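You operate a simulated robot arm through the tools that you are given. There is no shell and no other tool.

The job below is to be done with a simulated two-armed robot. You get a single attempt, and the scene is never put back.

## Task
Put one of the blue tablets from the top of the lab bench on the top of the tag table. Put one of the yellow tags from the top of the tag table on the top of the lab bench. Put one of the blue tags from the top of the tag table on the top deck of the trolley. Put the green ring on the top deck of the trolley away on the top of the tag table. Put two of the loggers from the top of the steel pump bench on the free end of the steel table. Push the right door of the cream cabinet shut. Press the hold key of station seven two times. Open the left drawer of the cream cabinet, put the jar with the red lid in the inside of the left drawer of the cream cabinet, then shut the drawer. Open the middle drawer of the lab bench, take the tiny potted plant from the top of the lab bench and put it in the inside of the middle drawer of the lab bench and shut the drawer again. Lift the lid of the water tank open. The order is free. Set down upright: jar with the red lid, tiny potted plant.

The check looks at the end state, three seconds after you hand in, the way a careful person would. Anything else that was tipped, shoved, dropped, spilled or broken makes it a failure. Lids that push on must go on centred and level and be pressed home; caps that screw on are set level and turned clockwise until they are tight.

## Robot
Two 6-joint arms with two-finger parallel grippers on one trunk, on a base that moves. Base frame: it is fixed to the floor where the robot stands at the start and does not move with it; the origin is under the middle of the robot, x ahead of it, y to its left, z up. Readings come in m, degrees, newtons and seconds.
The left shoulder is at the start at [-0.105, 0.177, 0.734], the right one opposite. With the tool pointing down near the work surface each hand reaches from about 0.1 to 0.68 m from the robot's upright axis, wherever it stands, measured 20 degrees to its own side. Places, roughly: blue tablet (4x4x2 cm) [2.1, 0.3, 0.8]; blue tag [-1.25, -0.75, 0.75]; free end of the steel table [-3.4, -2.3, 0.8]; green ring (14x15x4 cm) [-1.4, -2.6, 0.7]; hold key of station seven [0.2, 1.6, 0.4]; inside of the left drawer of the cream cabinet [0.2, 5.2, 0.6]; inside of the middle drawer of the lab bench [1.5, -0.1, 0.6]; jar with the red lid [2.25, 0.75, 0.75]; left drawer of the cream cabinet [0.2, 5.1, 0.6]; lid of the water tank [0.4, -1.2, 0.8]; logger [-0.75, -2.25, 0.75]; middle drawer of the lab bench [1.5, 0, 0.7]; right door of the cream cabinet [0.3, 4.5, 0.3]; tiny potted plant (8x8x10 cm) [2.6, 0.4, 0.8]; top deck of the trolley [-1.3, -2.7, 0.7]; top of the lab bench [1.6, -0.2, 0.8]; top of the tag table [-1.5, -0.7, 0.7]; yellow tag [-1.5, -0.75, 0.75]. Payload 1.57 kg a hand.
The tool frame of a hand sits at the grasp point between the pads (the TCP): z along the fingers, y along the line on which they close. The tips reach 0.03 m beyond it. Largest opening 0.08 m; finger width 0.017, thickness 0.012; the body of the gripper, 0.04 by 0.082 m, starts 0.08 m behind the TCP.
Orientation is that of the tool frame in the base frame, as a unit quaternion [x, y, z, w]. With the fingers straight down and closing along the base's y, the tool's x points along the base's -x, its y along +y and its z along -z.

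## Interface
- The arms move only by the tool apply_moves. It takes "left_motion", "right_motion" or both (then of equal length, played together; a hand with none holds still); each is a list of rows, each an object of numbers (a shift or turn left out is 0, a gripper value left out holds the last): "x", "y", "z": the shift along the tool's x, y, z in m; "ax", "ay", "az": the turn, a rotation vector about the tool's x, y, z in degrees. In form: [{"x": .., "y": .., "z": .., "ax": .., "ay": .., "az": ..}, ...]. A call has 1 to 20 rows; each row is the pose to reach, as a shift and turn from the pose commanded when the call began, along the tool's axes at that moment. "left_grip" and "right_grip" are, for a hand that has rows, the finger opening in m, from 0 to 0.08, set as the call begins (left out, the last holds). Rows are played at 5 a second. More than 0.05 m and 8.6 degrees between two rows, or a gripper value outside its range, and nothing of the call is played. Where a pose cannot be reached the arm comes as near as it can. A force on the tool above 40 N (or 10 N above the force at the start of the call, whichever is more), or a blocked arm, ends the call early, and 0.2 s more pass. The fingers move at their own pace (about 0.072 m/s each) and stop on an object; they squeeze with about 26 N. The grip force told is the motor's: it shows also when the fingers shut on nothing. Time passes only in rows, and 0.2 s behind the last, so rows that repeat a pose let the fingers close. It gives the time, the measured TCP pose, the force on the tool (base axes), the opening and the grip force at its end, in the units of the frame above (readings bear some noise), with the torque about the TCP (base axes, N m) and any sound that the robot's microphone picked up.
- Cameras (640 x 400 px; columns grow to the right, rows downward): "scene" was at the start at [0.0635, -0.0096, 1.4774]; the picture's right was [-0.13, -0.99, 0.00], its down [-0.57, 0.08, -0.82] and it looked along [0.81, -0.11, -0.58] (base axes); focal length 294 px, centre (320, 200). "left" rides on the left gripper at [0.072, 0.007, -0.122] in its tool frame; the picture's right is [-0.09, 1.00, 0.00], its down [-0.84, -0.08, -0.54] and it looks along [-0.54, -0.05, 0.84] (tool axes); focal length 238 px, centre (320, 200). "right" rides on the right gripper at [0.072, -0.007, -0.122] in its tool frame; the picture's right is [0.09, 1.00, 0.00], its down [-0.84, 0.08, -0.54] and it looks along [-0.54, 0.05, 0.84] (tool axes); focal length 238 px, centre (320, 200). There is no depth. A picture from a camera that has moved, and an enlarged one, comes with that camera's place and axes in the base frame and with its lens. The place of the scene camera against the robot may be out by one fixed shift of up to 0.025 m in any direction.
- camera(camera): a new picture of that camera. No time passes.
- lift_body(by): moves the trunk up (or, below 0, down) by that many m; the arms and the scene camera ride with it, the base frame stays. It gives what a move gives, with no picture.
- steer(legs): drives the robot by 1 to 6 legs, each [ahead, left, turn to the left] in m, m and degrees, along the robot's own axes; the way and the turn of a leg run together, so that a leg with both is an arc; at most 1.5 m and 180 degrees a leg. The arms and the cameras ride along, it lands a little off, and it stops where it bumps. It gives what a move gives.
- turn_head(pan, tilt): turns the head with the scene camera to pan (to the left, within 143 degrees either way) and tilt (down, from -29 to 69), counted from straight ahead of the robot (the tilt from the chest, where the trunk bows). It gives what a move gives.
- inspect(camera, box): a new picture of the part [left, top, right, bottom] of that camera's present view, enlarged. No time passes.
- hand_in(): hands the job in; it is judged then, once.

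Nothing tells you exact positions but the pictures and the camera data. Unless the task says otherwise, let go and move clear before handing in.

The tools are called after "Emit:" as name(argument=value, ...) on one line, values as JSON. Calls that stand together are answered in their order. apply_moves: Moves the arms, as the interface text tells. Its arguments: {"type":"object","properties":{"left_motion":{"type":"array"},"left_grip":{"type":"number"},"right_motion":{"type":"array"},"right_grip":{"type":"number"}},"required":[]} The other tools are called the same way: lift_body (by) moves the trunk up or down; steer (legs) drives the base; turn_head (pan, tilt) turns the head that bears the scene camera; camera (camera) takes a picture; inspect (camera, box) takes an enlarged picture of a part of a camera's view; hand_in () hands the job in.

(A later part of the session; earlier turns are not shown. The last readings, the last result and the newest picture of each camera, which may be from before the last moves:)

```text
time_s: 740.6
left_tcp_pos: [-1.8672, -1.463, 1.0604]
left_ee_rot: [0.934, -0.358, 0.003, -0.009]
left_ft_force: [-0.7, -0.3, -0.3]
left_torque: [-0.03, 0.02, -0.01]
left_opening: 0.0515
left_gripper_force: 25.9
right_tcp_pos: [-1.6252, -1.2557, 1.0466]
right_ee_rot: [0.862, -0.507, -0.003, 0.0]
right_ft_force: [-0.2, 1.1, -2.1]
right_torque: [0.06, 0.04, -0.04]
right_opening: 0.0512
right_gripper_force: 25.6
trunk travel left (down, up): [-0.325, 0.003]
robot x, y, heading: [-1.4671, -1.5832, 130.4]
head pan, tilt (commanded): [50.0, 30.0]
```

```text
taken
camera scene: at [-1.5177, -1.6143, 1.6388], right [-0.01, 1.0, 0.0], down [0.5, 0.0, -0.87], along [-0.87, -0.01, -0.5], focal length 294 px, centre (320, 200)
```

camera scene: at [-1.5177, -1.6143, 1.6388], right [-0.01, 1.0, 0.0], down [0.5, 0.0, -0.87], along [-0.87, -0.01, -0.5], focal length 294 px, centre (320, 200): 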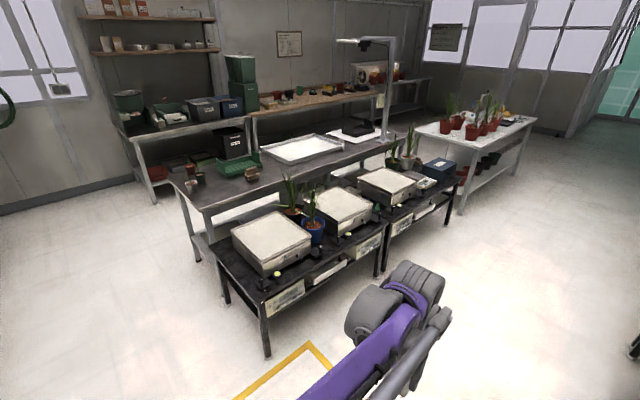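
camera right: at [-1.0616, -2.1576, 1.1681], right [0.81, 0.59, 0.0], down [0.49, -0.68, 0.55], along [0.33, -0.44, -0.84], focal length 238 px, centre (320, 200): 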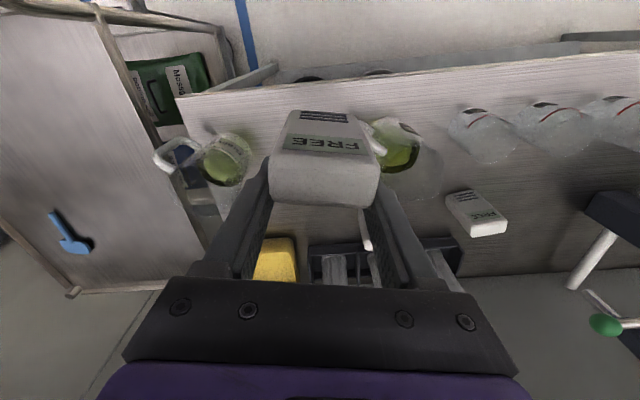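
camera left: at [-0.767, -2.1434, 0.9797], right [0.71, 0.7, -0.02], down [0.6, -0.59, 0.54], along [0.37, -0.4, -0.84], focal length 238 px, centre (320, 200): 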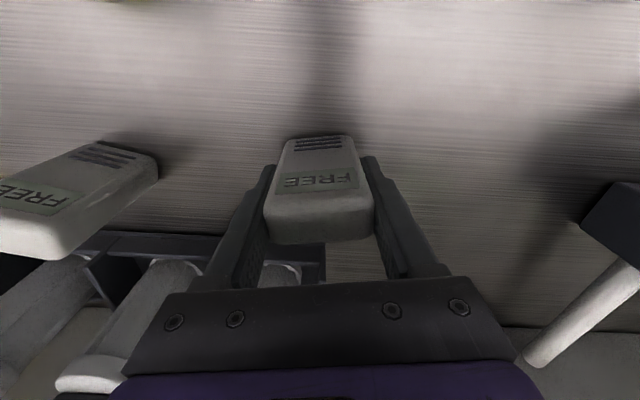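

I can see the steel table's near end beyond the black scale bench. I'll slide left toward it and look again.

Emit:
steer(legs=[[-0.03, 1.3, 0.8]])

Emit:
turn_head(pan=20, tilt=40)

Emit:
camera(camera="scene")

```text
time_s: 752.2
left_tcp_pos: [-2.8362, -2.3112, 1.0595]
left_ee_rot: [0.931, -0.364, 0.003, -0.008]
left_ft_force: [0.6, -0.2, -1.0]
left_torque: [0.0, 0.02, 0.02]
left_opening: 0.0513
left_gripper_force: 25.9
right_tcp_pos: [-2.5923, -2.11, 1.0469]
right_ee_rot: [0.859, -0.512, -0.003, 0.0]
right_ft_force: [0.0, -0.5, -0.5]
right_torque: [0.02, -0.02, -0.04]
right_opening: 0.0511
right_gripper_force: 25.8
trunk travel left (down, up): [-0.325, 0.003]
robot x, y, heading: [-2.4402, -2.4392, 129.7]
head pan, tilt (commanded): [50.0, 30.0]
```

```text
time_s: 753.1
left_tcp_pos: [-2.8363, -2.3106, 1.0587]
left_ee_rot: [0.931, -0.364, 0.003, -0.008]
left_ft_force: [0.1, 0.0, -1.8]
left_torque: [0.02, -0.02, 0.02]
left_opening: 0.0515
left_gripper_force: 25.3
right_tcp_pos: [-2.5919, -2.1081, 1.0458]
right_ee_rot: [0.858, -0.513, -0.003, 0.0]
right_ft_force: [0.4, -1.2, -1.4]
right_torque: [0.03, 0.01, -0.01]
right_opening: 0.0515
right_gripper_force: 25.8
trunk travel left (down, up): [-0.325, 0.003]
robot x, y, heading: [-2.4427, -2.4377, 129.6]
head pan, tilt (commanded): [20.0, 40.0]
```

```text
taken
camera scene: at [-2.4724, -2.4253, 1.6235], right [0.51, 0.86, 0.0], down [0.55, -0.32, -0.77], along [-0.66, 0.39, -0.64], focal length 294 px, centre (320, 200)
```

scene: 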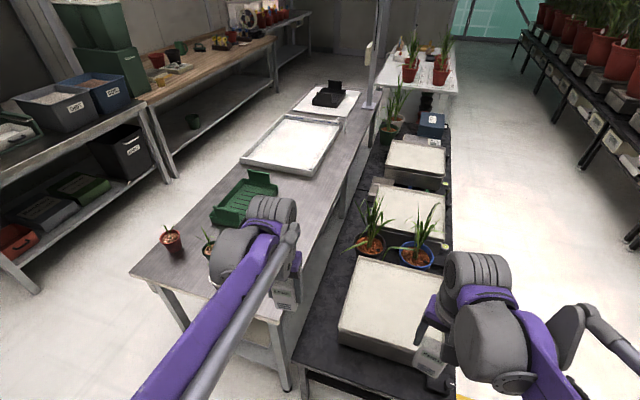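

I'm beside the near end of the steel table. I'll line up squarely with it.

Emit:
steer(legs=[[0, 0, 1.6], [0, 0.46, 0]])

Emit:
turn_head(pan=0, tilt=50)

Emit:
camera(camera="scene")

Emit:
camera(camera="right")

Emit:
camera(camera="left")

```text
time_s: 758.1
left_tcp_pos: [-3.1916, -2.6318, 1.0596]
left_ee_rot: [0.937, -0.35, 0.002, -0.008]
left_ft_force: [0.2, -0.5, -0.7]
left_torque: [-0.01, -0.02, -0.01]
left_opening: 0.0512
left_gripper_force: 26.2
right_tcp_pos: [-2.953, -2.4223, 1.0463]
right_ee_rot: [0.866, -0.501, -0.002, 0.0]
right_ft_force: [0.4, 1.0, -0.2]
right_torque: [0.02, 0.03, -0.02]
right_opening: 0.0513
right_gripper_force: 25.7
trunk travel left (down, up): [-0.325, 0.003]
robot x, y, heading: [-2.7903, -2.7451, 131.2]
head pan, tilt (commanded): [20.0, 40.0]
```

```text
time_s: 759.0
left_tcp_pos: [-3.1922, -2.6316, 1.059]
left_ee_rot: [0.937, -0.35, 0.003, -0.008]
left_ft_force: [0.5, -0.2, -1.1]
left_torque: [0.02, -0.01, 0.02]
left_opening: 0.0515
left_gripper_force: 26.2
right_tcp_pos: [-2.9531, -2.421, 1.0469]
right_ee_rot: [0.866, -0.5, -0.004, -0.001]
right_ft_force: [-0.8, -0.3, -0.4]
right_torque: [0.0, 0.02, 0.0]
right_opening: 0.0513
right_gripper_force: 26.0
trunk travel left (down, up): [-0.325, 0.003]
robot x, y, heading: [-2.7902, -2.7476, 131.3]
head pan, tilt (commanded): [0.0, 50.0]
```

```text
taken
camera scene: at [-2.8006, -2.7186, 1.6093], right [0.75, 0.66, 0.0], down [0.51, -0.57, -0.64], along [-0.43, 0.48, -0.77], focal length 294 px, centre (320, 200)
```

scene: 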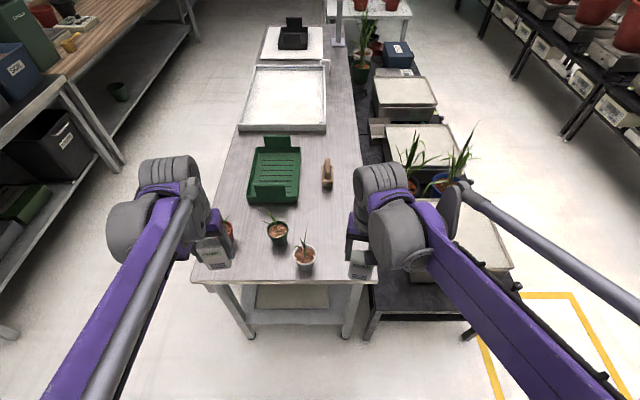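

```text
taken
camera right: at [-2.91, -2.4819, 1.1681], right [-0.82, -0.58, 0.0], down [-0.48, 0.68, 0.55], along [-0.32, 0.44, -0.84], focal length 238 px, centre (320, 200)
```

right: 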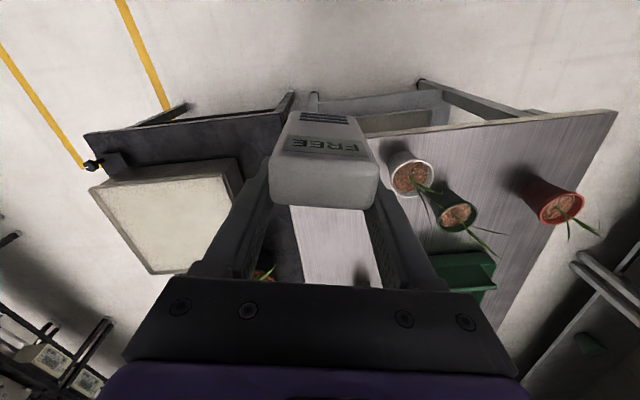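

```text
taken
camera left: at [-3.1436, -2.6856, 1.1803], right [-0.72, -0.69, -0.02], down [-0.59, 0.6, 0.54], along [-0.37, 0.4, -0.84], focal length 238 px, centre (320, 200)
```

left: 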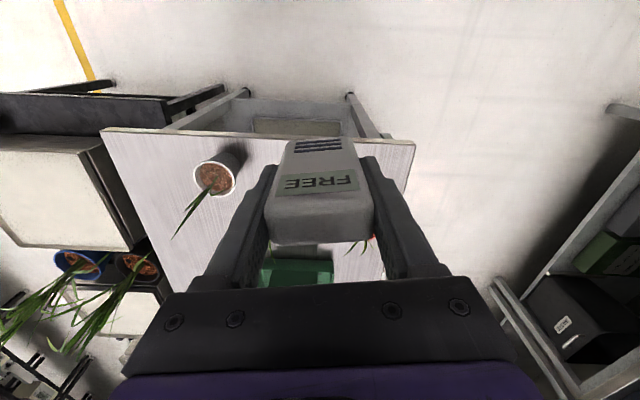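

There's free space to the right of the white pot and at the left front. I'll set the right-hand logger down first on the right strip.

Emit:
apply_moves(right_motion=[{"x": -0.044, "y": 0.003}, {"x": -0.088, "y": 0.006}, {"x": -0.133, "y": 0.009}, {"x": -0.178, "y": 0.0125}, {"x": -0.178, "y": 0.0125, "z": 0.04}, {"x": -0.178, "y": 0.0125, "z": 0.08}, {"x": -0.178, "y": 0.0125, "z": 0.11}, {"x": -0.178, "y": 0.0125, "z": 0.11}])

Emit:
camera(camera="right")

Emit:
camera(camera="scene")

```text
time_s: 760.8
left_tcp_pos: [-3.1913, -2.6326, 1.0595]
left_ee_rot: [0.937, -0.35, 0.003, -0.008]
left_ft_force: [-0.2, -0.3, -1.9]
left_torque: [-0.02, 0.0, 0.02]
left_opening: 0.0516
left_gripper_force: 26.4
right_tcp_pos: [-3.0536, -2.273, 0.9371]
right_ee_rot: [0.866, -0.5, -0.003, 0.001]
right_ft_force: [0.4, -0.2, -0.7]
right_torque: [0.02, 0.01, -0.01]
right_opening: 0.0514
right_gripper_force: 26.4
trunk travel left (down, up): [-0.325, 0.003]
robot x, y, heading: [-2.7919, -2.7499, 131.3]
head pan, tilt (commanded): [0.0, 50.0]
```

```text
taken
camera right: at [-3.0101, -2.3335, 1.0592], right [-0.82, -0.58, 0.0], down [-0.48, 0.68, 0.55], along [-0.32, 0.44, -0.84], focal length 238 px, centre (320, 200)
```

right: 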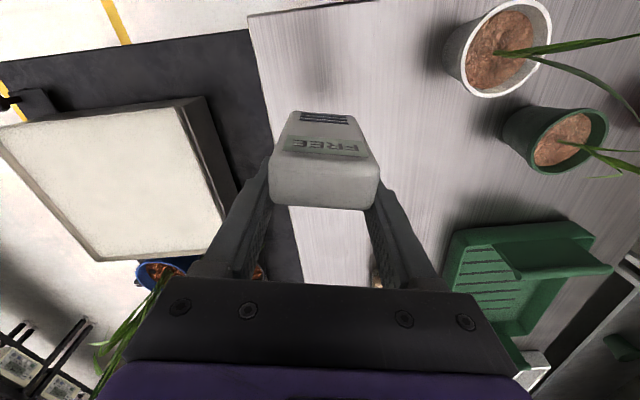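

```text
taken
camera scene: at [-2.8003, -2.7189, 1.6093], right [0.75, 0.66, 0.0], down [0.51, -0.58, -0.64], along [-0.42, 0.48, -0.77], focal length 294 px, centre (320, 200)
```

scene: 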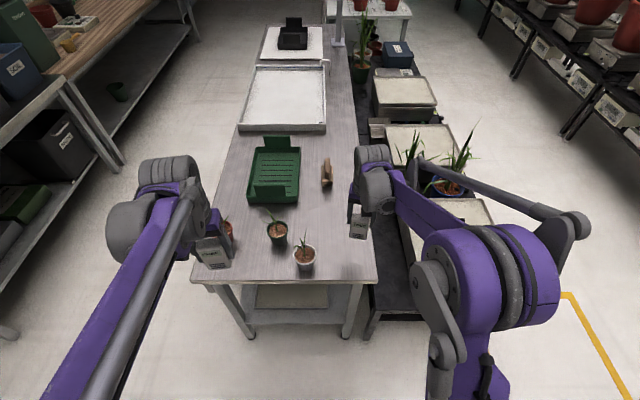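

I'll shift it 2.5 cm inward from the table edge and lower it until it touches.

Emit:
apply_moves(right_motion=[{"y": 0.012}, {"y": 0.025, "x": 0.005}, {"y": 0.025, "x": 0.005, "z": 0.025}, {"y": 0.025, "x": 0.005, "z": 0.04}, {"y": 0.025, "x": 0.005, "z": 0.04}])

Emit:
apply_moves(right_motion=[{"z": 0.006}, {"z": 0.012}, {"z": 0.018}, {"z": 0.018}])

Emit:
camera(camera="right")

```text
time_s: 762.0
left_tcp_pos: [-3.1917, -2.6321, 1.0589]
left_ee_rot: [0.937, -0.35, 0.003, -0.008]
left_ft_force: [-0.8, 0.4, -0.1]
left_torque: [-0.01, -0.03, -0.02]
left_opening: 0.0514
left_gripper_force: 25.7
right_tcp_pos: [-3.0714, -2.2923, 0.897]
right_ee_rot: [0.866, -0.5, -0.003, 0.0]
right_ft_force: [-0.2, 0.0, -0.6]
right_torque: [0.03, 0.0, 0.01]
right_opening: 0.0514
right_gripper_force: 26.6
trunk travel left (down, up): [-0.325, 0.003]
robot x, y, heading: [-2.7892, -2.7457, 131.2]
head pan, tilt (commanded): [0.0, 50.0]
```

```text
time_s: 763.0
left_tcp_pos: [-3.1922, -2.6311, 1.0592]
left_ee_rot: [0.937, -0.35, 0.003, -0.008]
left_ft_force: [-0.4, 0.0, -1.0]
left_torque: [0.01, 0.03, -0.02]
left_opening: 0.0515
left_gripper_force: 25.3
right_tcp_pos: [-3.0739, -2.2903, 0.8804]
right_ee_rot: [0.866, -0.5, -0.003, 0.0]
right_ft_force: [-0.3, 0.3, -1.0]
right_torque: [0.0, 0.02, 0.01]
right_opening: 0.0513
right_gripper_force: 25.8
trunk travel left (down, up): [-0.325, 0.003]
robot x, y, heading: [-2.7947, -2.7481, 131.2]
head pan, tilt (commanded): [0.0, 50.0]
```

```text
taken
camera right: at [-3.0303, -2.3507, 1.0016], right [-0.82, -0.58, 0.0], down [-0.48, 0.68, 0.55], along [-0.32, 0.44, -0.84], focal length 238 px, centre (320, 200)
```

right: 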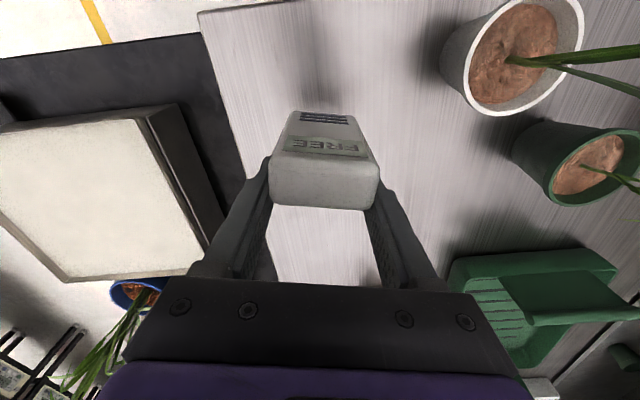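

Emit:
apply_moves(right_motion=[{"z": 0.006}, {"z": 0.012}, {"z": 0.012}])

Emit:
apply_moves(right_motion=[{"z": 0.005}, {"z": 0.01}, {"z": 0.01}])

Emit:
apply_moves(right_motion=[{"z": 0.005}, {"z": 0.01}, {"z": 0.01}])

```text
time_s: 763.8
left_tcp_pos: [-3.1913, -2.6316, 1.0598]
left_ee_rot: [0.937, -0.35, 0.003, -0.009]
left_ft_force: [0.0, 0.5, 0.2]
left_torque: [0.0, 0.0, -0.02]
left_opening: 0.0517
left_gripper_force: 25.6
right_tcp_pos: [-3.0732, -2.2908, 0.8669]
right_ee_rot: [0.866, -0.5, -0.002, 0.0]
right_ft_force: [-0.3, 0.5, -0.7]
right_torque: [-0.02, 0.0, -0.02]
right_opening: 0.0516
right_gripper_force: 26.2
trunk travel left (down, up): [-0.325, 0.003]
robot x, y, heading: [-2.7898, -2.7441, 131.4]
head pan, tilt (commanded): [0.0, 50.0]
```

```text
time_s: 764.5
left_tcp_pos: [-3.1918, -2.6314, 1.0593]
left_ee_rot: [0.937, -0.35, 0.003, -0.008]
left_ft_force: [-0.1, 0.3, -0.2]
left_torque: [0.02, 0.0, -0.01]
left_opening: 0.0513
left_gripper_force: 26.3
right_tcp_pos: [-3.0738, -2.29, 0.859]
right_ee_rot: [0.866, -0.5, -0.003, 0.001]
right_ft_force: [-0.2, -0.6, 0.1]
right_torque: [0.02, -0.02, 0.0]
right_opening: 0.0511
right_gripper_force: 26.0
trunk travel left (down, up): [-0.325, 0.003]
robot x, y, heading: [-2.7959, -2.7441, 131.3]
head pan, tilt (commanded): [0.0, 50.0]
```

```text
time_s: 765.4
left_tcp_pos: [-3.1914, -2.6309, 1.059]
left_ee_rot: [0.937, -0.35, 0.004, -0.008]
left_ft_force: [0.7, -0.7, -0.4]
left_torque: [0.01, -0.01, 0.01]
left_opening: 0.0514
left_gripper_force: 26.2
right_tcp_pos: [-3.073, -2.2916, 0.8464]
right_ee_rot: [0.866, -0.5, -0.003, 0.001]
right_ft_force: [-0.3, 0.0, 0.3]
right_torque: [0.08, 0.04, 0.0]
right_opening: 0.051
right_gripper_force: 26.4
trunk travel left (down, up): [-0.325, 0.003]
robot x, y, heading: [-2.7878, -2.7443, 131.4]
head pan, tilt (commanded): [0.0, 50.0]
```

Emit:
apply_moves(right_motion=[{"z": 0.004}, {"z": 0.008}, {"z": 0.008}])

Emit:
camera(camera="right")

Emit:
inspect(camera="scene", box=[280, 140, 440, 290])

```text
time_s: 766.1
left_tcp_pos: [-3.1915, -2.6309, 1.0596]
left_ee_rot: [0.937, -0.35, 0.003, -0.007]
left_ft_force: [-1.1, -0.1, -1.3]
left_torque: [0.01, 0.02, 0.01]
left_opening: 0.0513
left_gripper_force: 26.7
right_tcp_pos: [-3.0728, -2.2902, 0.8388]
right_ee_rot: [0.866, -0.5, -0.003, 0.0]
right_ft_force: [-1.0, 0.3, -0.6]
right_torque: [0.01, 0.01, -0.01]
right_opening: 0.0516
right_gripper_force: 25.9
trunk travel left (down, up): [-0.325, 0.003]
robot x, y, heading: [-2.792, -2.7475, 131.6]
head pan, tilt (commanded): [0.0, 50.0]
```

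```text
taken
camera right: at [-3.0305, -2.3502, 0.96], right [-0.82, -0.58, 0.0], down [-0.48, 0.68, 0.55], along [-0.32, 0.44, -0.84], focal length 238 px, centre (320, 200)
```

right: 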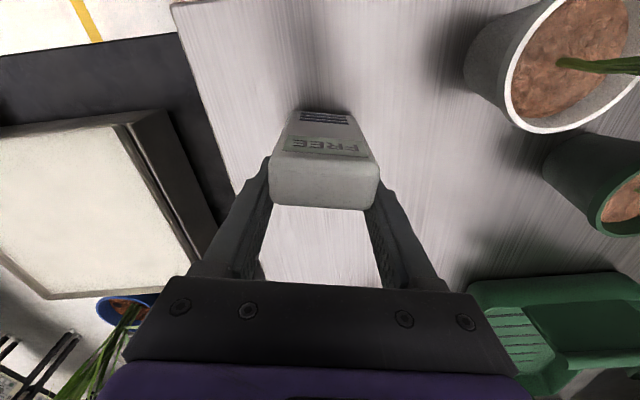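

```text
2.67 times, centred on (360, 215) of scene
camera zoom: at [-2.8006, -2.7186, 1.6093], right [0.75, 0.66, 0.0], down [0.51, -0.58, -0.64], along [-0.42, 0.48, -0.77], focal length 785 px, centre (213, 160)
```

zoom: 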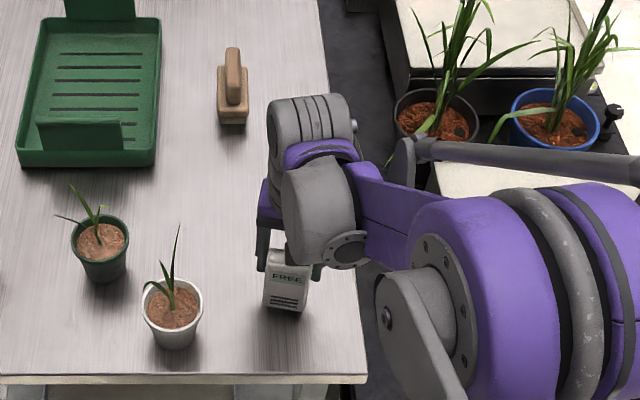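

Emit:
apply_moves(right_motion=[{"z": 0.004}, {"z": 0.008}, {"z": 0.008}])

Emit:
apply_moves(right_motion=[{"z": 0.004}, {"z": 0.008}, {"z": 0.008}])

Emit:
apply_moves(right_motion=[{"z": 0.004}, {"z": 0.008}, {"z": 0.008}])

```text
time_s: 767.0
left_tcp_pos: [-3.1913, -2.6321, 1.0587]
left_ee_rot: [0.937, -0.35, 0.004, -0.008]
left_ft_force: [-0.4, 0.1, -0.6]
left_torque: [-0.04, 0.01, 0.0]
left_opening: 0.0515
left_gripper_force: 26.0
right_tcp_pos: [-3.0723, -2.2892, 0.8306]
right_ee_rot: [0.866, -0.5, -0.004, -0.001]
right_ft_force: [-0.1, 0.5, -0.2]
right_torque: [0.03, 0.02, 0.02]
right_opening: 0.051
right_gripper_force: 25.8
trunk travel left (down, up): [-0.325, 0.003]
robot x, y, heading: [-2.7924, -2.7416, 131.3]
head pan, tilt (commanded): [0.0, 50.0]
```

```text
time_s: 767.8
left_tcp_pos: [-3.1904, -2.6316, 1.0594]
left_ee_rot: [0.937, -0.35, 0.002, -0.008]
left_ft_force: [0.1, -0.4, -0.3]
left_torque: [0.0, 0.02, -0.01]
left_opening: 0.0515
left_gripper_force: 26.2
right_tcp_pos: [-3.0727, -2.2902, 0.825]
right_ee_rot: [0.866, -0.5, -0.005, 0.0]
right_ft_force: [0.3, 4.2, 22.8]
right_torque: [0.06, -0.23, 0.04]
right_opening: 0.0516
right_gripper_force: 25.7
trunk travel left (down, up): [-0.325, 0.003]
robot x, y, heading: [-2.7918, -2.7467, 131.4]
head pan, tilt (commanded): [0.0, 50.0]
```

```text
time_s: 768.5
left_tcp_pos: [-3.1911, -2.6327, 1.0591]
left_ee_rot: [0.937, -0.35, 0.002, -0.009]
left_ft_force: [0.4, -0.1, 0.2]
left_torque: [0.0, -0.03, 0.01]
left_opening: 0.0512
left_gripper_force: 25.8
right_tcp_pos: [-3.0735, -2.2912, 0.8175]
right_ee_rot: [0.866, -0.501, -0.003, -0.001]
right_ft_force: [-1.3, 1.1, 31.4]
right_torque: [-0.2, -0.35, 0.01]
right_opening: 0.0513
right_gripper_force: 25.6
trunk travel left (down, up): [-0.325, 0.003]
robot x, y, heading: [-2.789, -2.746, 131.2]
head pan, tilt (commanded): [0.0, 50.0]
stopped in row 3 (right hand): the force on the tool passed its limit at 42 N (the readings are from after the stop); the commanded pose is now the measured one
```

It's on the table. Relieving pressure, then releasing.

Emit:
apply_moves(right_motion=[{"z": -0.002}, {"z": -0.004}, {"z": -0.004}])

Emit:
apply_moves(right_motion=[{"z": 0}, {"z": 0}, {"z": 0}], right_grip=0.075)

Emit:
camera(camera="right")

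```text
time_s: 769.3
left_tcp_pos: [-3.1905, -2.6311, 1.0594]
left_ee_rot: [0.936, -0.351, 0.003, -0.009]
left_ft_force: [0.7, 1.1, -1.1]
left_torque: [-0.03, -0.01, -0.01]
left_opening: 0.0513
left_gripper_force: 26.4
right_tcp_pos: [-3.0725, -2.2902, 0.8201]
right_ee_rot: [0.866, -0.5, -0.002, 0.0]
right_ft_force: [0.0, -0.5, -1.7]
right_torque: [0.06, 0.0, 0.03]
right_opening: 0.0512
right_gripper_force: 25.9
trunk travel left (down, up): [-0.325, 0.003]
robot x, y, heading: [-2.7917, -2.7467, 131.6]
head pan, tilt (commanded): [0.0, 50.0]
```

```text
time_s: 770.1
left_tcp_pos: [-3.1906, -2.6306, 1.0599]
left_ee_rot: [0.937, -0.35, 0.003, -0.008]
left_ft_force: [0.2, 0.9, -1.1]
left_torque: [0.0, 0.01, -0.01]
left_opening: 0.0514
left_gripper_force: 26.1
right_tcp_pos: [-3.0725, -2.2896, 0.8208]
right_ee_rot: [0.866, -0.5, -0.003, 0.0]
right_ft_force: [0.1, 0.3, 0.2]
right_torque: [0.0, 0.04, -0.01]
right_opening: 0.075
right_gripper_force: 0.0
trunk travel left (down, up): [-0.325, 0.003]
robot x, y, heading: [-2.7921, -2.7439, 131.4]
head pan, tilt (commanded): [0.0, 50.0]
```

```text
taken
camera right: at [-3.0303, -2.3499, 0.9416], right [-0.82, -0.58, 0.0], down [-0.48, 0.68, 0.55], along [-0.32, 0.45, -0.84], focal length 238 px, centre (320, 200)
```

right: 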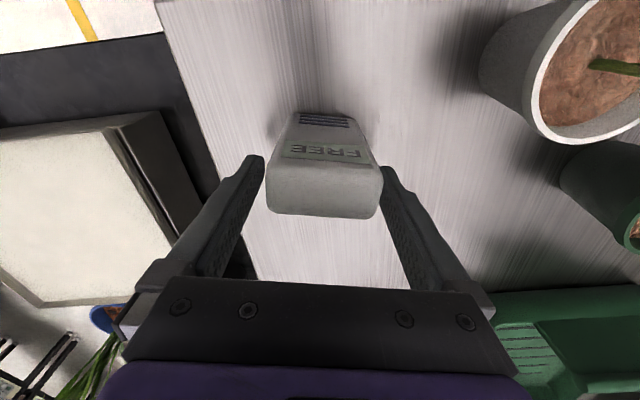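

The logger stands upright. Lifting the right hand clear.

Emit:
apply_moves(right_motion=[{"z": -0.03}, {"z": -0.07}, {"z": -0.11}, {"z": -0.15}, {"z": -0.19}, {"z": -0.22, "x": 0.03}, {"z": -0.22, "x": 0.07}, {"z": -0.22, "x": 0.11}, {"z": -0.22, "x": 0.15}])

Emit:
camera(camera="scene")

Emit:
camera(camera="left")

```text
time_s: 772.1
left_tcp_pos: [-3.1913, -2.6329, 1.0599]
left_ee_rot: [0.937, -0.351, 0.003, -0.008]
left_ft_force: [0.2, 0.8, 0.0]
left_torque: [0.02, -0.01, 0.01]
left_opening: 0.0516
left_gripper_force: 25.7
right_tcp_pos: [-2.9974, -2.4222, 1.0397]
right_ee_rot: [0.866, -0.499, -0.004, 0.0]
right_ft_force: [0.5, 0.1, -0.1]
right_torque: [0.03, 0.03, -0.01]
right_opening: 0.0752
right_gripper_force: 0.0
trunk travel left (down, up): [-0.325, 0.003]
robot x, y, heading: [-2.791, -2.7481, 131.3]
head pan, tilt (commanded): [0.0, 50.0]
```

```text
taken
camera scene: at [-2.7994, -2.7198, 1.6093], right [0.75, 0.66, 0.0], down [0.51, -0.57, -0.64], along [-0.43, 0.48, -0.77], focal length 294 px, centre (320, 200)
```

scene: 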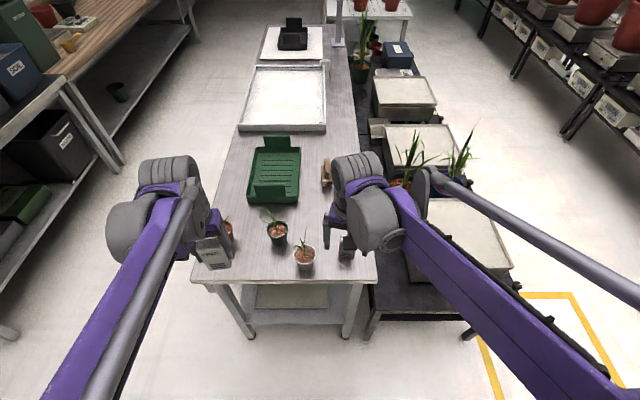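

```text
taken
camera left: at [-3.1427, -2.6867, 1.1805], right [-0.72, -0.69, -0.02], down [-0.59, 0.6, 0.54], along [-0.37, 0.4, -0.84], focal length 238 px, centre (320, 200)
```

left: 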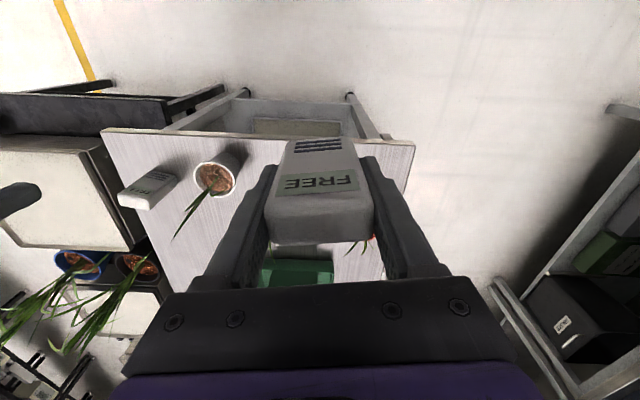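

Now the left logger: I'll place it at the left front, between the white and red pots.

Emit:
apply_moves(left_motion=[{"x": -0.039, "y": -0.007}, {"x": -0.078, "y": -0.0135}, {"x": -0.1165, "y": -0.0202}, {"x": -0.1165, "y": -0.0202, "z": 0.04}, {"x": -0.1165, "y": -0.0202, "z": 0.08}, {"x": -0.1165, "y": -0.0202, "z": 0.12}, {"x": -0.1165, "y": -0.0202, "z": 0.15}, {"x": -0.1165, "y": -0.0202, "z": 0.15}])

Emit:
camera(camera="left")

Emit:
inspect(camera="scene", box=[170, 150, 410, 310])

```text
time_s: 773.9
left_tcp_pos: [-3.2639, -2.5369, 0.9082]
left_ee_rot: [0.937, -0.35, 0.003, -0.008]
left_ft_force: [0.5, 0.0, -1.0]
left_torque: [0.0, 0.0, -0.01]
left_opening: 0.0512
left_gripper_force: 26.2
right_tcp_pos: [-2.9977, -2.4214, 1.0391]
right_ee_rot: [0.866, -0.5, -0.003, 0.0]
right_ft_force: [0.3, -0.4, 0.6]
right_torque: [0.0, 0.02, -0.01]
right_opening: 0.0752
right_gripper_force: 0.1
trunk travel left (down, up): [-0.325, 0.003]
robot x, y, heading: [-2.7928, -2.7484, 131.3]
head pan, tilt (commanded): [0.0, 50.0]
```

```text
taken
camera left: at [-3.2161, -2.5911, 1.0299], right [-0.72, -0.69, -0.02], down [-0.59, 0.6, 0.54], along [-0.37, 0.4, -0.84], focal length 238 px, centre (320, 200)
```

left: 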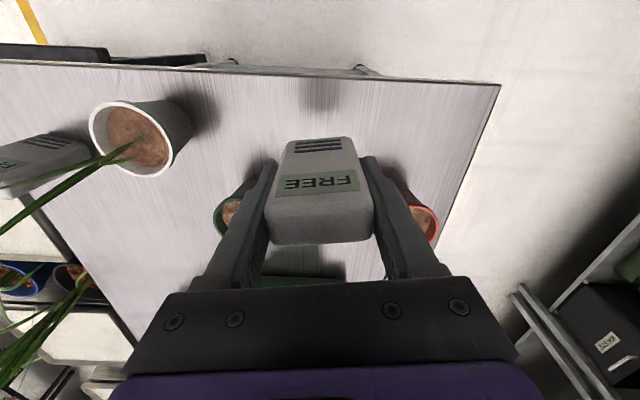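

```text
2.50 times, centred on (290, 230) of scene
camera zoom: at [-2.8004, -2.7187, 1.6093], right [0.75, 0.66, 0.0], down [0.51, -0.58, -0.64], along [-0.42, 0.48, -0.77], focal length 736 px, centre (395, 125)
```

zoom: 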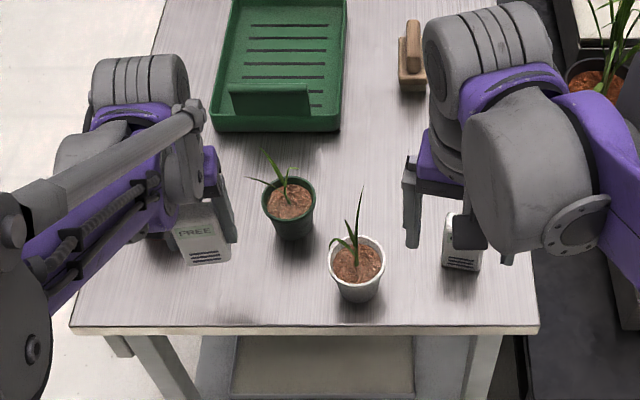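

The landing spot below is clear of the pots. Lowering.

Emit:
apply_moves(left_motion=[{"z": 0.03}, {"z": 0.055}, {"z": 0.075}, {"z": 0.075}])

Emit:
apply_moves(left_motion=[{"z": 0.005}, {"z": 0.01}, {"z": 0.01}])

```text
time_s: 774.9
left_tcp_pos: [-3.2616, -2.5382, 0.8362]
left_ee_rot: [0.937, -0.35, 0.003, -0.009]
left_ft_force: [-0.1, -0.3, -0.9]
left_torque: [0.01, 0.02, -0.01]
left_opening: 0.0516
left_gripper_force: 26.5
right_tcp_pos: [-2.9983, -2.4201, 1.0409]
right_ee_rot: [0.866, -0.499, -0.004, 0.001]
right_ft_force: [0.0, -0.6, -0.3]
right_torque: [-0.01, -0.04, 0.03]
right_opening: 0.0752
right_gripper_force: 0.1
trunk travel left (down, up): [-0.325, 0.003]
robot x, y, heading: [-2.7919, -2.7424, 131.6]
head pan, tilt (commanded): [0.0, 50.0]
```

```text
time_s: 775.7
left_tcp_pos: [-3.2628, -2.5381, 0.8268]
left_ee_rot: [0.937, -0.35, 0.004, -0.008]
left_ft_force: [0.8, 0.1, -0.7]
left_torque: [0.0, 0.0, 0.0]
left_opening: 0.0514
left_gripper_force: 25.7
right_tcp_pos: [-2.9983, -2.4194, 1.0389]
right_ee_rot: [0.866, -0.5, -0.004, 0.001]
right_ft_force: [0.4, -0.6, -0.4]
right_torque: [0.0, 0.01, 0.01]
right_opening: 0.0748
right_gripper_force: 0.1
trunk travel left (down, up): [-0.325, 0.003]
robot x, y, heading: [-2.7916, -2.7447, 131.0]
head pan, tilt (commanded): [0.0, 50.0]
```

Emit:
apply_moves(left_motion=[{"z": 0.004}, {"z": 0.008}, {"z": 0.008}])

```text
time_s: 776.5
left_tcp_pos: [-3.263, -2.5374, 0.8188]
left_ee_rot: [0.937, -0.35, 0.002, -0.008]
left_ft_force: [-4.3, 0.7, 23.9]
left_torque: [-0.48, 0.63, -0.07]
left_opening: 0.0515
left_gripper_force: 26.2
right_tcp_pos: [-2.9966, -2.4204, 1.0415]
right_ee_rot: [0.866, -0.5, -0.004, 0.0]
right_ft_force: [0.1, -0.5, 0.0]
right_torque: [0.03, -0.02, -0.01]
right_opening: 0.0748
right_gripper_force: 0.1
trunk travel left (down, up): [-0.325, 0.003]
robot x, y, heading: [-2.7933, -2.7428, 131.1]
head pan, tilt (commanded): [0.0, 50.0]
```

Contact. Easing off and releasing the second logger.

Emit:
apply_moves(left_motion=[{"z": -0.001}, {"z": -0.003}, {"z": -0.003}])

Emit:
apply_moves(left_motion=[{"z": 0}, {"z": 0}, {"z": 0}], left_grip=0.075)

Emit:
apply_moves(left_motion=[{"z": -0.03}, {"z": -0.07}, {"z": -0.11}, {"z": -0.15}, {"z": -0.19}, {"z": -0.22, "x": 0.03}, {"z": -0.22, "x": 0.07}, {"z": -0.22, "x": 0.11}])

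Emit:
camera(camera="left")

Emit:
camera(camera="scene")

```text
time_s: 777.3
left_tcp_pos: [-3.2631, -2.5368, 0.8188]
left_ee_rot: [0.937, -0.35, 0.004, -0.008]
left_ft_force: [-0.5, -0.5, -0.4]
left_torque: [-0.01, 0.0, 0.01]
left_opening: 0.0517
left_gripper_force: 26.0
right_tcp_pos: [-2.9976, -2.4198, 1.0383]
right_ee_rot: [0.866, -0.5, -0.003, 0.0]
right_ft_force: [-0.1, 0.9, -0.4]
right_torque: [-0.02, 0.0, 0.01]
right_opening: 0.0751
right_gripper_force: 0.0
trunk travel left (down, up): [-0.325, 0.003]
robot x, y, heading: [-2.7916, -2.7464, 131.3]
head pan, tilt (commanded): [0.0, 50.0]
```

```text
time_s: 778.1
left_tcp_pos: [-3.2632, -2.5372, 0.8204]
left_ee_rot: [0.937, -0.35, 0.002, -0.008]
left_ft_force: [-0.1, 0.1, 0.2]
left_torque: [-0.01, -0.01, 0.01]
left_opening: 0.0749
left_gripper_force: 0.1
right_tcp_pos: [-2.9979, -2.4211, 1.0403]
right_ee_rot: [0.866, -0.5, -0.003, 0.0]
right_ft_force: [0.4, 0.2, 0.3]
right_torque: [0.05, 0.01, -0.01]
right_opening: 0.0749
right_gripper_force: 0.0
trunk travel left (down, up): [-0.325, 0.003]
robot x, y, heading: [-2.7922, -2.7444, 131.1]
head pan, tilt (commanded): [0.0, 50.0]
```

```text
time_s: 779.9
left_tcp_pos: [-3.1809, -2.6134, 1.0398]
left_ee_rot: [0.937, -0.35, 0.003, -0.009]
left_ft_force: [0.1, -0.6, 0.0]
left_torque: [-0.01, -0.02, -0.01]
left_opening: 0.075
left_gripper_force: 0.1
right_tcp_pos: [-2.9973, -2.4231, 1.0394]
right_ee_rot: [0.866, -0.5, -0.004, 0.0]
right_ft_force: [-0.4, 0.4, -0.1]
right_torque: [0.02, 0.03, 0.01]
right_opening: 0.0751
right_gripper_force: 0.0
trunk travel left (down, up): [-0.325, 0.003]
robot x, y, heading: [-2.79, -2.7462, 131.3]
head pan, tilt (commanded): [0.0, 50.0]
```

```text
taken
camera left: at [-3.1327, -2.6669, 1.161], right [-0.72, -0.69, -0.02], down [-0.59, 0.6, 0.54], along [-0.37, 0.4, -0.84], focal length 238 px, centre (320, 200)
```

left: 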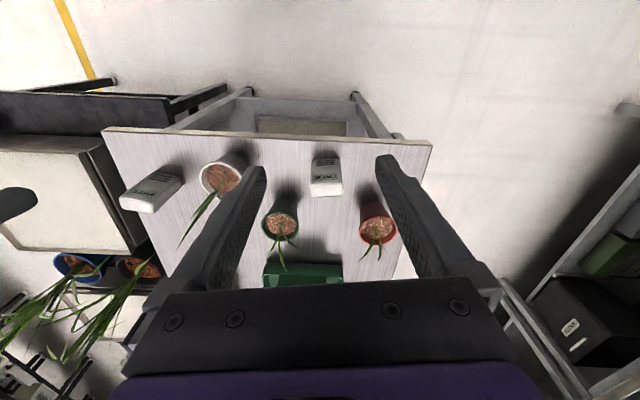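

```text
taken
camera scene: at [-2.7994, -2.7197, 1.6093], right [0.75, 0.66, 0.0], down [0.51, -0.57, -0.64], along [-0.43, 0.48, -0.77], focal length 294 px, centre (320, 200)
```

scene: 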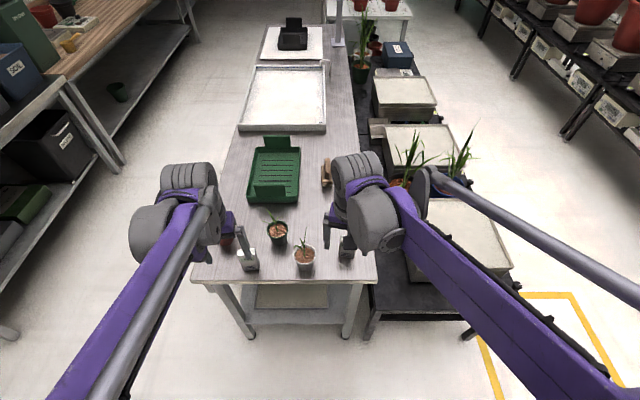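

Both loggers stand on the table, but the left one is close to the table's edge. I'd rather have both well inside the free end, so I'll move them to the open strip between the pots and the green rack. First I'll step closer.

Emit:
steer(legs=[[0.07, 0, 0]])

Emit:
camera(camera="left")

Emit:
camera(camera="scene")

```text
time_s: 780.9
left_tcp_pos: [-3.2269, -2.5607, 1.0399]
left_ee_rot: [0.937, -0.35, 0.003, -0.008]
left_ft_force: [0.7, 0.3, 0.7]
left_torque: [-0.04, -0.01, 0.0]
left_opening: 0.075
left_gripper_force: 0.1
right_tcp_pos: [-3.0435, -2.3692, 1.0383]
right_ee_rot: [0.866, -0.499, -0.003, 0.0]
right_ft_force: [-0.5, 0.0, -2.1]
right_torque: [-0.03, 0.02, -0.01]
right_opening: 0.0753
right_gripper_force: 0.0
trunk travel left (down, up): [-0.325, 0.003]
robot x, y, heading: [-2.8368, -2.694, 131.2]
head pan, tilt (commanded): [0.0, 50.0]
```

```text
taken
camera left: at [-3.1789, -2.615, 1.1603], right [-0.72, -0.69, -0.02], down [-0.59, 0.6, 0.54], along [-0.37, 0.4, -0.84], focal length 238 px, centre (320, 200)
```

left: 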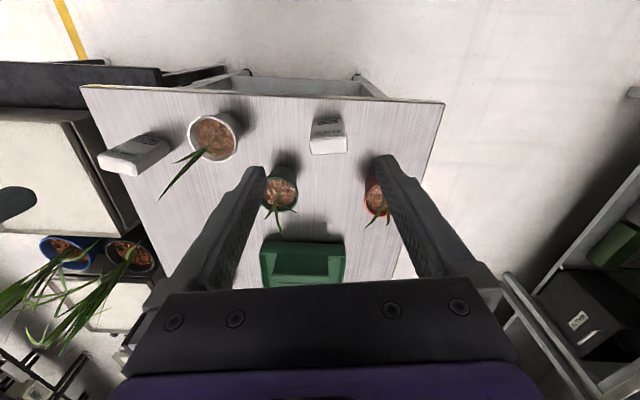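

```text
taken
camera scene: at [-2.8456, -2.6675, 1.609], right [0.75, 0.66, 0.0], down [0.51, -0.57, -0.64], along [-0.43, 0.48, -0.77], focal length 294 px, centre (320, 200)
```

scene: 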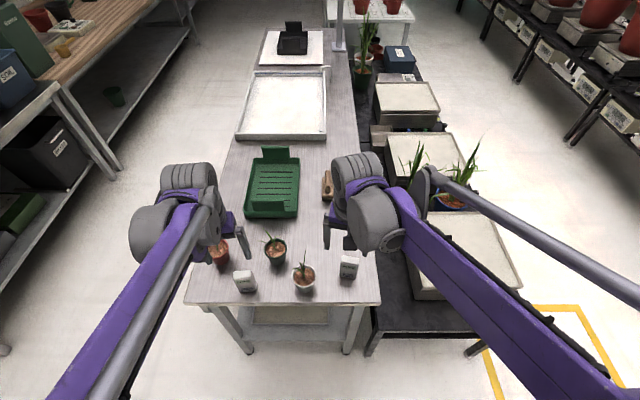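

I know exactly where I released it, so I'll return to that pose to re-grip the left logger.

Emit:
apply_moves(left_motion=[{"x": -0.02, "y": 0.003}, {"x": -0.0427, "y": 0.0065}, {"x": -0.0427, "y": 0.0065, "z": 0.04}, {"x": -0.0427, "y": 0.0065, "z": 0.08}, {"x": -0.0427, "y": 0.0065, "z": 0.11}, {"x": -0.0427, "y": 0.0065, "z": 0.11}])

Emit:
camera(camera="left")

```text
time_s: 782.3
left_tcp_pos: [-3.2614, -2.5381, 0.9294]
left_ee_rot: [0.936, -0.351, 0.003, -0.008]
left_ft_force: [0.7, -0.3, 0.4]
left_torque: [0.0, 0.0, 0.0]
left_opening: 0.0751
left_gripper_force: 0.1
right_tcp_pos: [-3.0433, -2.3687, 1.0397]
right_ee_rot: [0.867, -0.499, -0.002, 0.001]
right_ft_force: [0.0, 0.1, 0.0]
right_torque: [0.0, -0.02, 0.0]
right_opening: 0.0749
right_gripper_force: 0.1
trunk travel left (down, up): [-0.325, 0.003]
robot x, y, heading: [-2.8386, -2.6933, 131.4]
head pan, tilt (commanded): [0.0, 50.0]
```

```text
taken
camera left: at [-3.2141, -2.5927, 1.0506], right [-0.72, -0.69, -0.02], down [-0.59, 0.6, 0.54], along [-0.37, 0.4, -0.84], focal length 238 px, centre (320, 200)
```

left: 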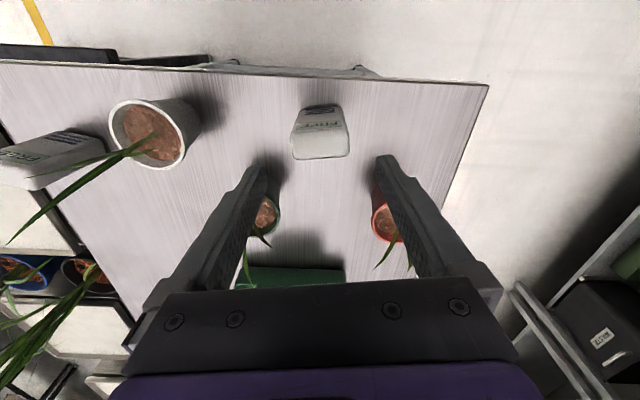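

Emit:
apply_moves(left_motion=[{"z": 0.04}, {"z": 0.08}, {"z": 0.103}, {"z": 0.103}])

Emit:
apply_moves(left_motion=[{"z": 0}, {"z": 0}, {"z": 0}, {"z": 0}], left_grip=0.0)

Emit:
apply_moves(left_motion=[{"z": -0.04}, {"z": -0.08}, {"z": -0.12}, {"z": -0.16}, {"z": -0.2}, {"z": -0.22}])

Emit:
camera(camera="left")

```text
time_s: 783.3
left_tcp_pos: [-3.2586, -2.5367, 0.8264]
left_ee_rot: [0.937, -0.35, 0.003, -0.008]
left_ft_force: [-0.8, -1.4, 0.0]
left_torque: [0.02, -0.01, 0.0]
left_opening: 0.075
left_gripper_force: 0.2
right_tcp_pos: [-3.0452, -2.3694, 1.0407]
right_ee_rot: [0.867, -0.499, -0.003, 0.0]
right_ft_force: [0.3, 0.6, -0.3]
right_torque: [-0.02, 0.01, 0.01]
right_opening: 0.0751
right_gripper_force: 0.0
trunk travel left (down, up): [-0.325, 0.003]
robot x, y, heading: [-2.8427, -2.6939, 131.3]
head pan, tilt (commanded): [0.0, 50.0]
```

```text
time_s: 784.3
left_tcp_pos: [-3.2589, -2.5356, 0.8263]
left_ee_rot: [0.937, -0.351, 0.003, -0.007]
left_ft_force: [-0.5, -0.4, -0.1]
left_torque: [0.0, 0.0, 0.01]
left_opening: 0.0512
left_gripper_force: 26.3
right_tcp_pos: [-3.0439, -2.3693, 1.0402]
right_ee_rot: [0.866, -0.5, -0.003, 0.001]
right_ft_force: [0.1, -0.3, 0.0]
right_torque: [-0.01, -0.01, 0.03]
right_opening: 0.0748
right_gripper_force: 0.1
trunk travel left (down, up): [-0.325, 0.003]
robot x, y, heading: [-2.8337, -2.6921, 131.3]
head pan, tilt (commanded): [0.0, 50.0]
```

```text
time_s: 785.7
left_tcp_pos: [-3.2632, -2.5395, 1.0467]
left_ee_rot: [0.937, -0.35, 0.003, -0.008]
left_ft_force: [-0.1, 0.0, -0.4]
left_torque: [-0.01, -0.02, 0.0]
left_opening: 0.0514
left_gripper_force: 25.6
right_tcp_pos: [-3.0443, -2.3689, 1.0399]
right_ee_rot: [0.867, -0.499, -0.004, 0.001]
right_ft_force: [-0.6, 1.1, -0.5]
right_torque: [0.01, -0.03, -0.01]
right_opening: 0.0748
right_gripper_force: 0.0
trunk travel left (down, up): [-0.325, 0.003]
robot x, y, heading: [-2.8358, -2.6945, 131.4]
head pan, tilt (commanded): [0.0, 50.0]
```

```text
taken
camera left: at [-3.2151, -2.5921, 1.1678], right [-0.72, -0.69, -0.02], down [-0.59, 0.6, 0.54], along [-0.37, 0.4, -0.84], focal length 238 px, centre (320, 200)
```

left: 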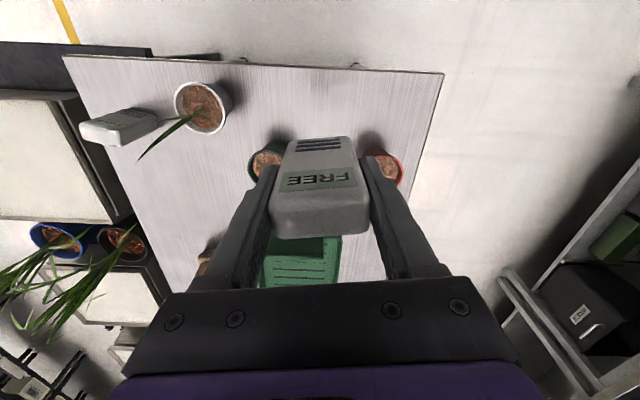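

Carrying it over the pots to the strip in front of the green rack.

Emit:
apply_moves(left_motion=[{"x": -0.0376, "y": -0.0056}, {"x": -0.0752, "y": -0.0111}, {"x": -0.1128, "y": -0.0167}, {"x": -0.1504, "y": -0.0222, "z": 0.01}, {"x": -0.188, "y": -0.0278, "z": 0.02}, {"x": -0.188, "y": -0.0278, "z": 0.05}, {"x": -0.188, "y": -0.0278, "z": 0.08}, {"x": -0.188, "y": -0.0278, "z": 0.08}])

Emit:
camera(camera="left")

Emit:
inspect(camera="scene", box=[180, 120, 400, 310])

```text
time_s: 787.5
left_tcp_pos: [-3.391, -2.3915, 0.9673]
left_ee_rot: [0.937, -0.35, 0.003, -0.008]
left_ft_force: [-0.2, 0.9, -0.4]
left_torque: [0.0, -0.02, 0.0]
left_opening: 0.0515
left_gripper_force: 26.0
right_tcp_pos: [-3.0443, -2.3693, 1.0394]
right_ee_rot: [0.867, -0.499, -0.003, 0.0]
right_ft_force: [0.0, 0.1, 0.7]
right_torque: [0.01, 0.0, -0.03]
right_opening: 0.075
right_gripper_force: 0.0
trunk travel left (down, up): [-0.325, 0.003]
robot x, y, heading: [-2.835, -2.6944, 131.3]
head pan, tilt (commanded): [0.0, 50.0]
```

```text
taken
camera left: at [-3.3435, -2.4458, 1.0885], right [-0.72, -0.69, -0.02], down [-0.59, 0.6, 0.54], along [-0.37, 0.4, -0.84], focal length 238 px, centre (320, 200)
```

left: 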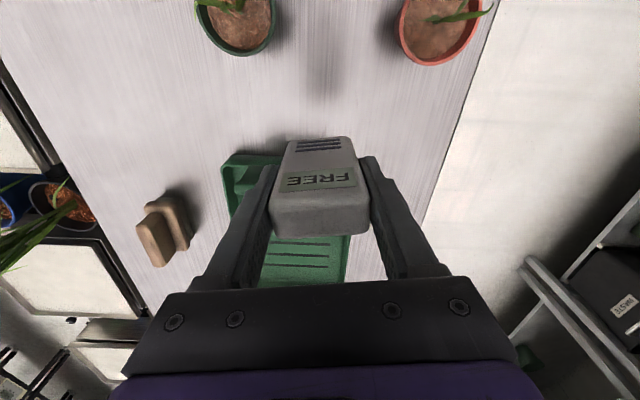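

```text
2.11 times, centred on (290, 215) of scene
camera zoom: at [-2.8464, -2.6665, 1.6093], right [0.75, 0.66, 0.0], down [0.51, -0.57, -0.64], along [-0.42, 0.48, -0.77], focal length 620 px, centre (383, 168)
```

zoom: 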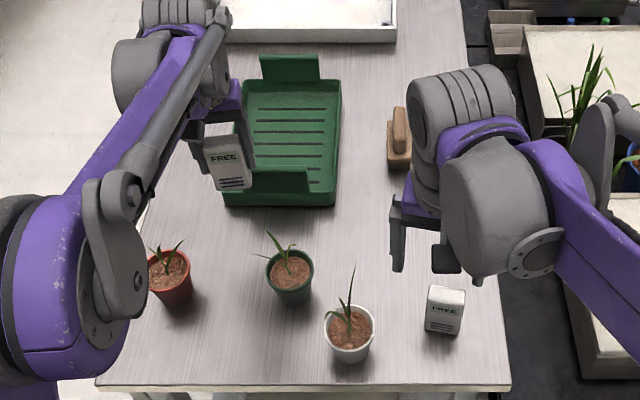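

The spot below is clear, midway between the pots and the rack. Lowering it.

Emit:
apply_moves(left_motion=[{"z": 0.04}, {"z": 0.08}, {"z": 0.11}, {"z": 0.128}, {"z": 0.128}])

Emit:
apply_moves(left_motion=[{"z": 0.005}, {"z": 0.01}, {"z": 0.01}])

```text
time_s: 788.7
left_tcp_pos: [-3.3865, -2.393, 0.8373]
left_ee_rot: [0.937, -0.35, 0.003, -0.009]
left_ft_force: [0.2, -0.3, -1.1]
left_torque: [-0.02, -0.05, 0.03]
left_opening: 0.0514
left_gripper_force: 25.6
right_tcp_pos: [-3.044, -2.3691, 1.0404]
right_ee_rot: [0.866, -0.499, -0.004, 0.0]
right_ft_force: [-0.1, 0.1, -0.4]
right_torque: [0.0, 0.03, 0.01]
right_opening: 0.0751
right_gripper_force: 0.1
trunk travel left (down, up): [-0.325, 0.003]
robot x, y, heading: [-2.8351, -2.6925, 131.4]
head pan, tilt (commanded): [0.0, 50.0]
```

```text
time_s: 789.5
left_tcp_pos: [-3.3855, -2.392, 0.829]
left_ee_rot: [0.937, -0.35, 0.003, -0.009]
left_ft_force: [0.1, 0.1, -0.3]
left_torque: [-0.02, -0.01, 0.0]
left_opening: 0.0511
left_gripper_force: 26.0
right_tcp_pos: [-3.0447, -2.3691, 1.0403]
right_ee_rot: [0.867, -0.499, -0.003, 0.0]
right_ft_force: [0.2, -0.6, 0.6]
right_torque: [0.02, 0.01, 0.02]
right_opening: 0.0751
right_gripper_force: 0.0
trunk travel left (down, up): [-0.325, 0.003]
robot x, y, heading: [-2.8359, -2.6947, 131.3]
head pan, tilt (commanded): [0.0, 50.0]
```

Emit:
apply_moves(left_motion=[{"z": 0.002}, {"z": 0.004}, {"z": 0.004}])

```text
time_s: 790.3
left_tcp_pos: [-3.3843, -2.3916, 0.8266]
left_ee_rot: [0.937, -0.35, 0.002, -0.008]
left_ft_force: [-4.3, 0.2, 14.0]
left_torque: [-0.29, 0.56, -0.08]
left_opening: 0.0514
left_gripper_force: 26.1
right_tcp_pos: [-3.0433, -2.3699, 1.0404]
right_ee_rot: [0.867, -0.498, -0.003, 0.0]
right_ft_force: [-0.1, 0.3, 0.0]
right_torque: [-0.02, 0.0, -0.02]
right_opening: 0.0752
right_gripper_force: 0.1
trunk travel left (down, up): [-0.325, 0.003]
robot x, y, heading: [-2.8395, -2.6962, 131.5]
head pan, tilt (commanded): [0.0, 50.0]
```

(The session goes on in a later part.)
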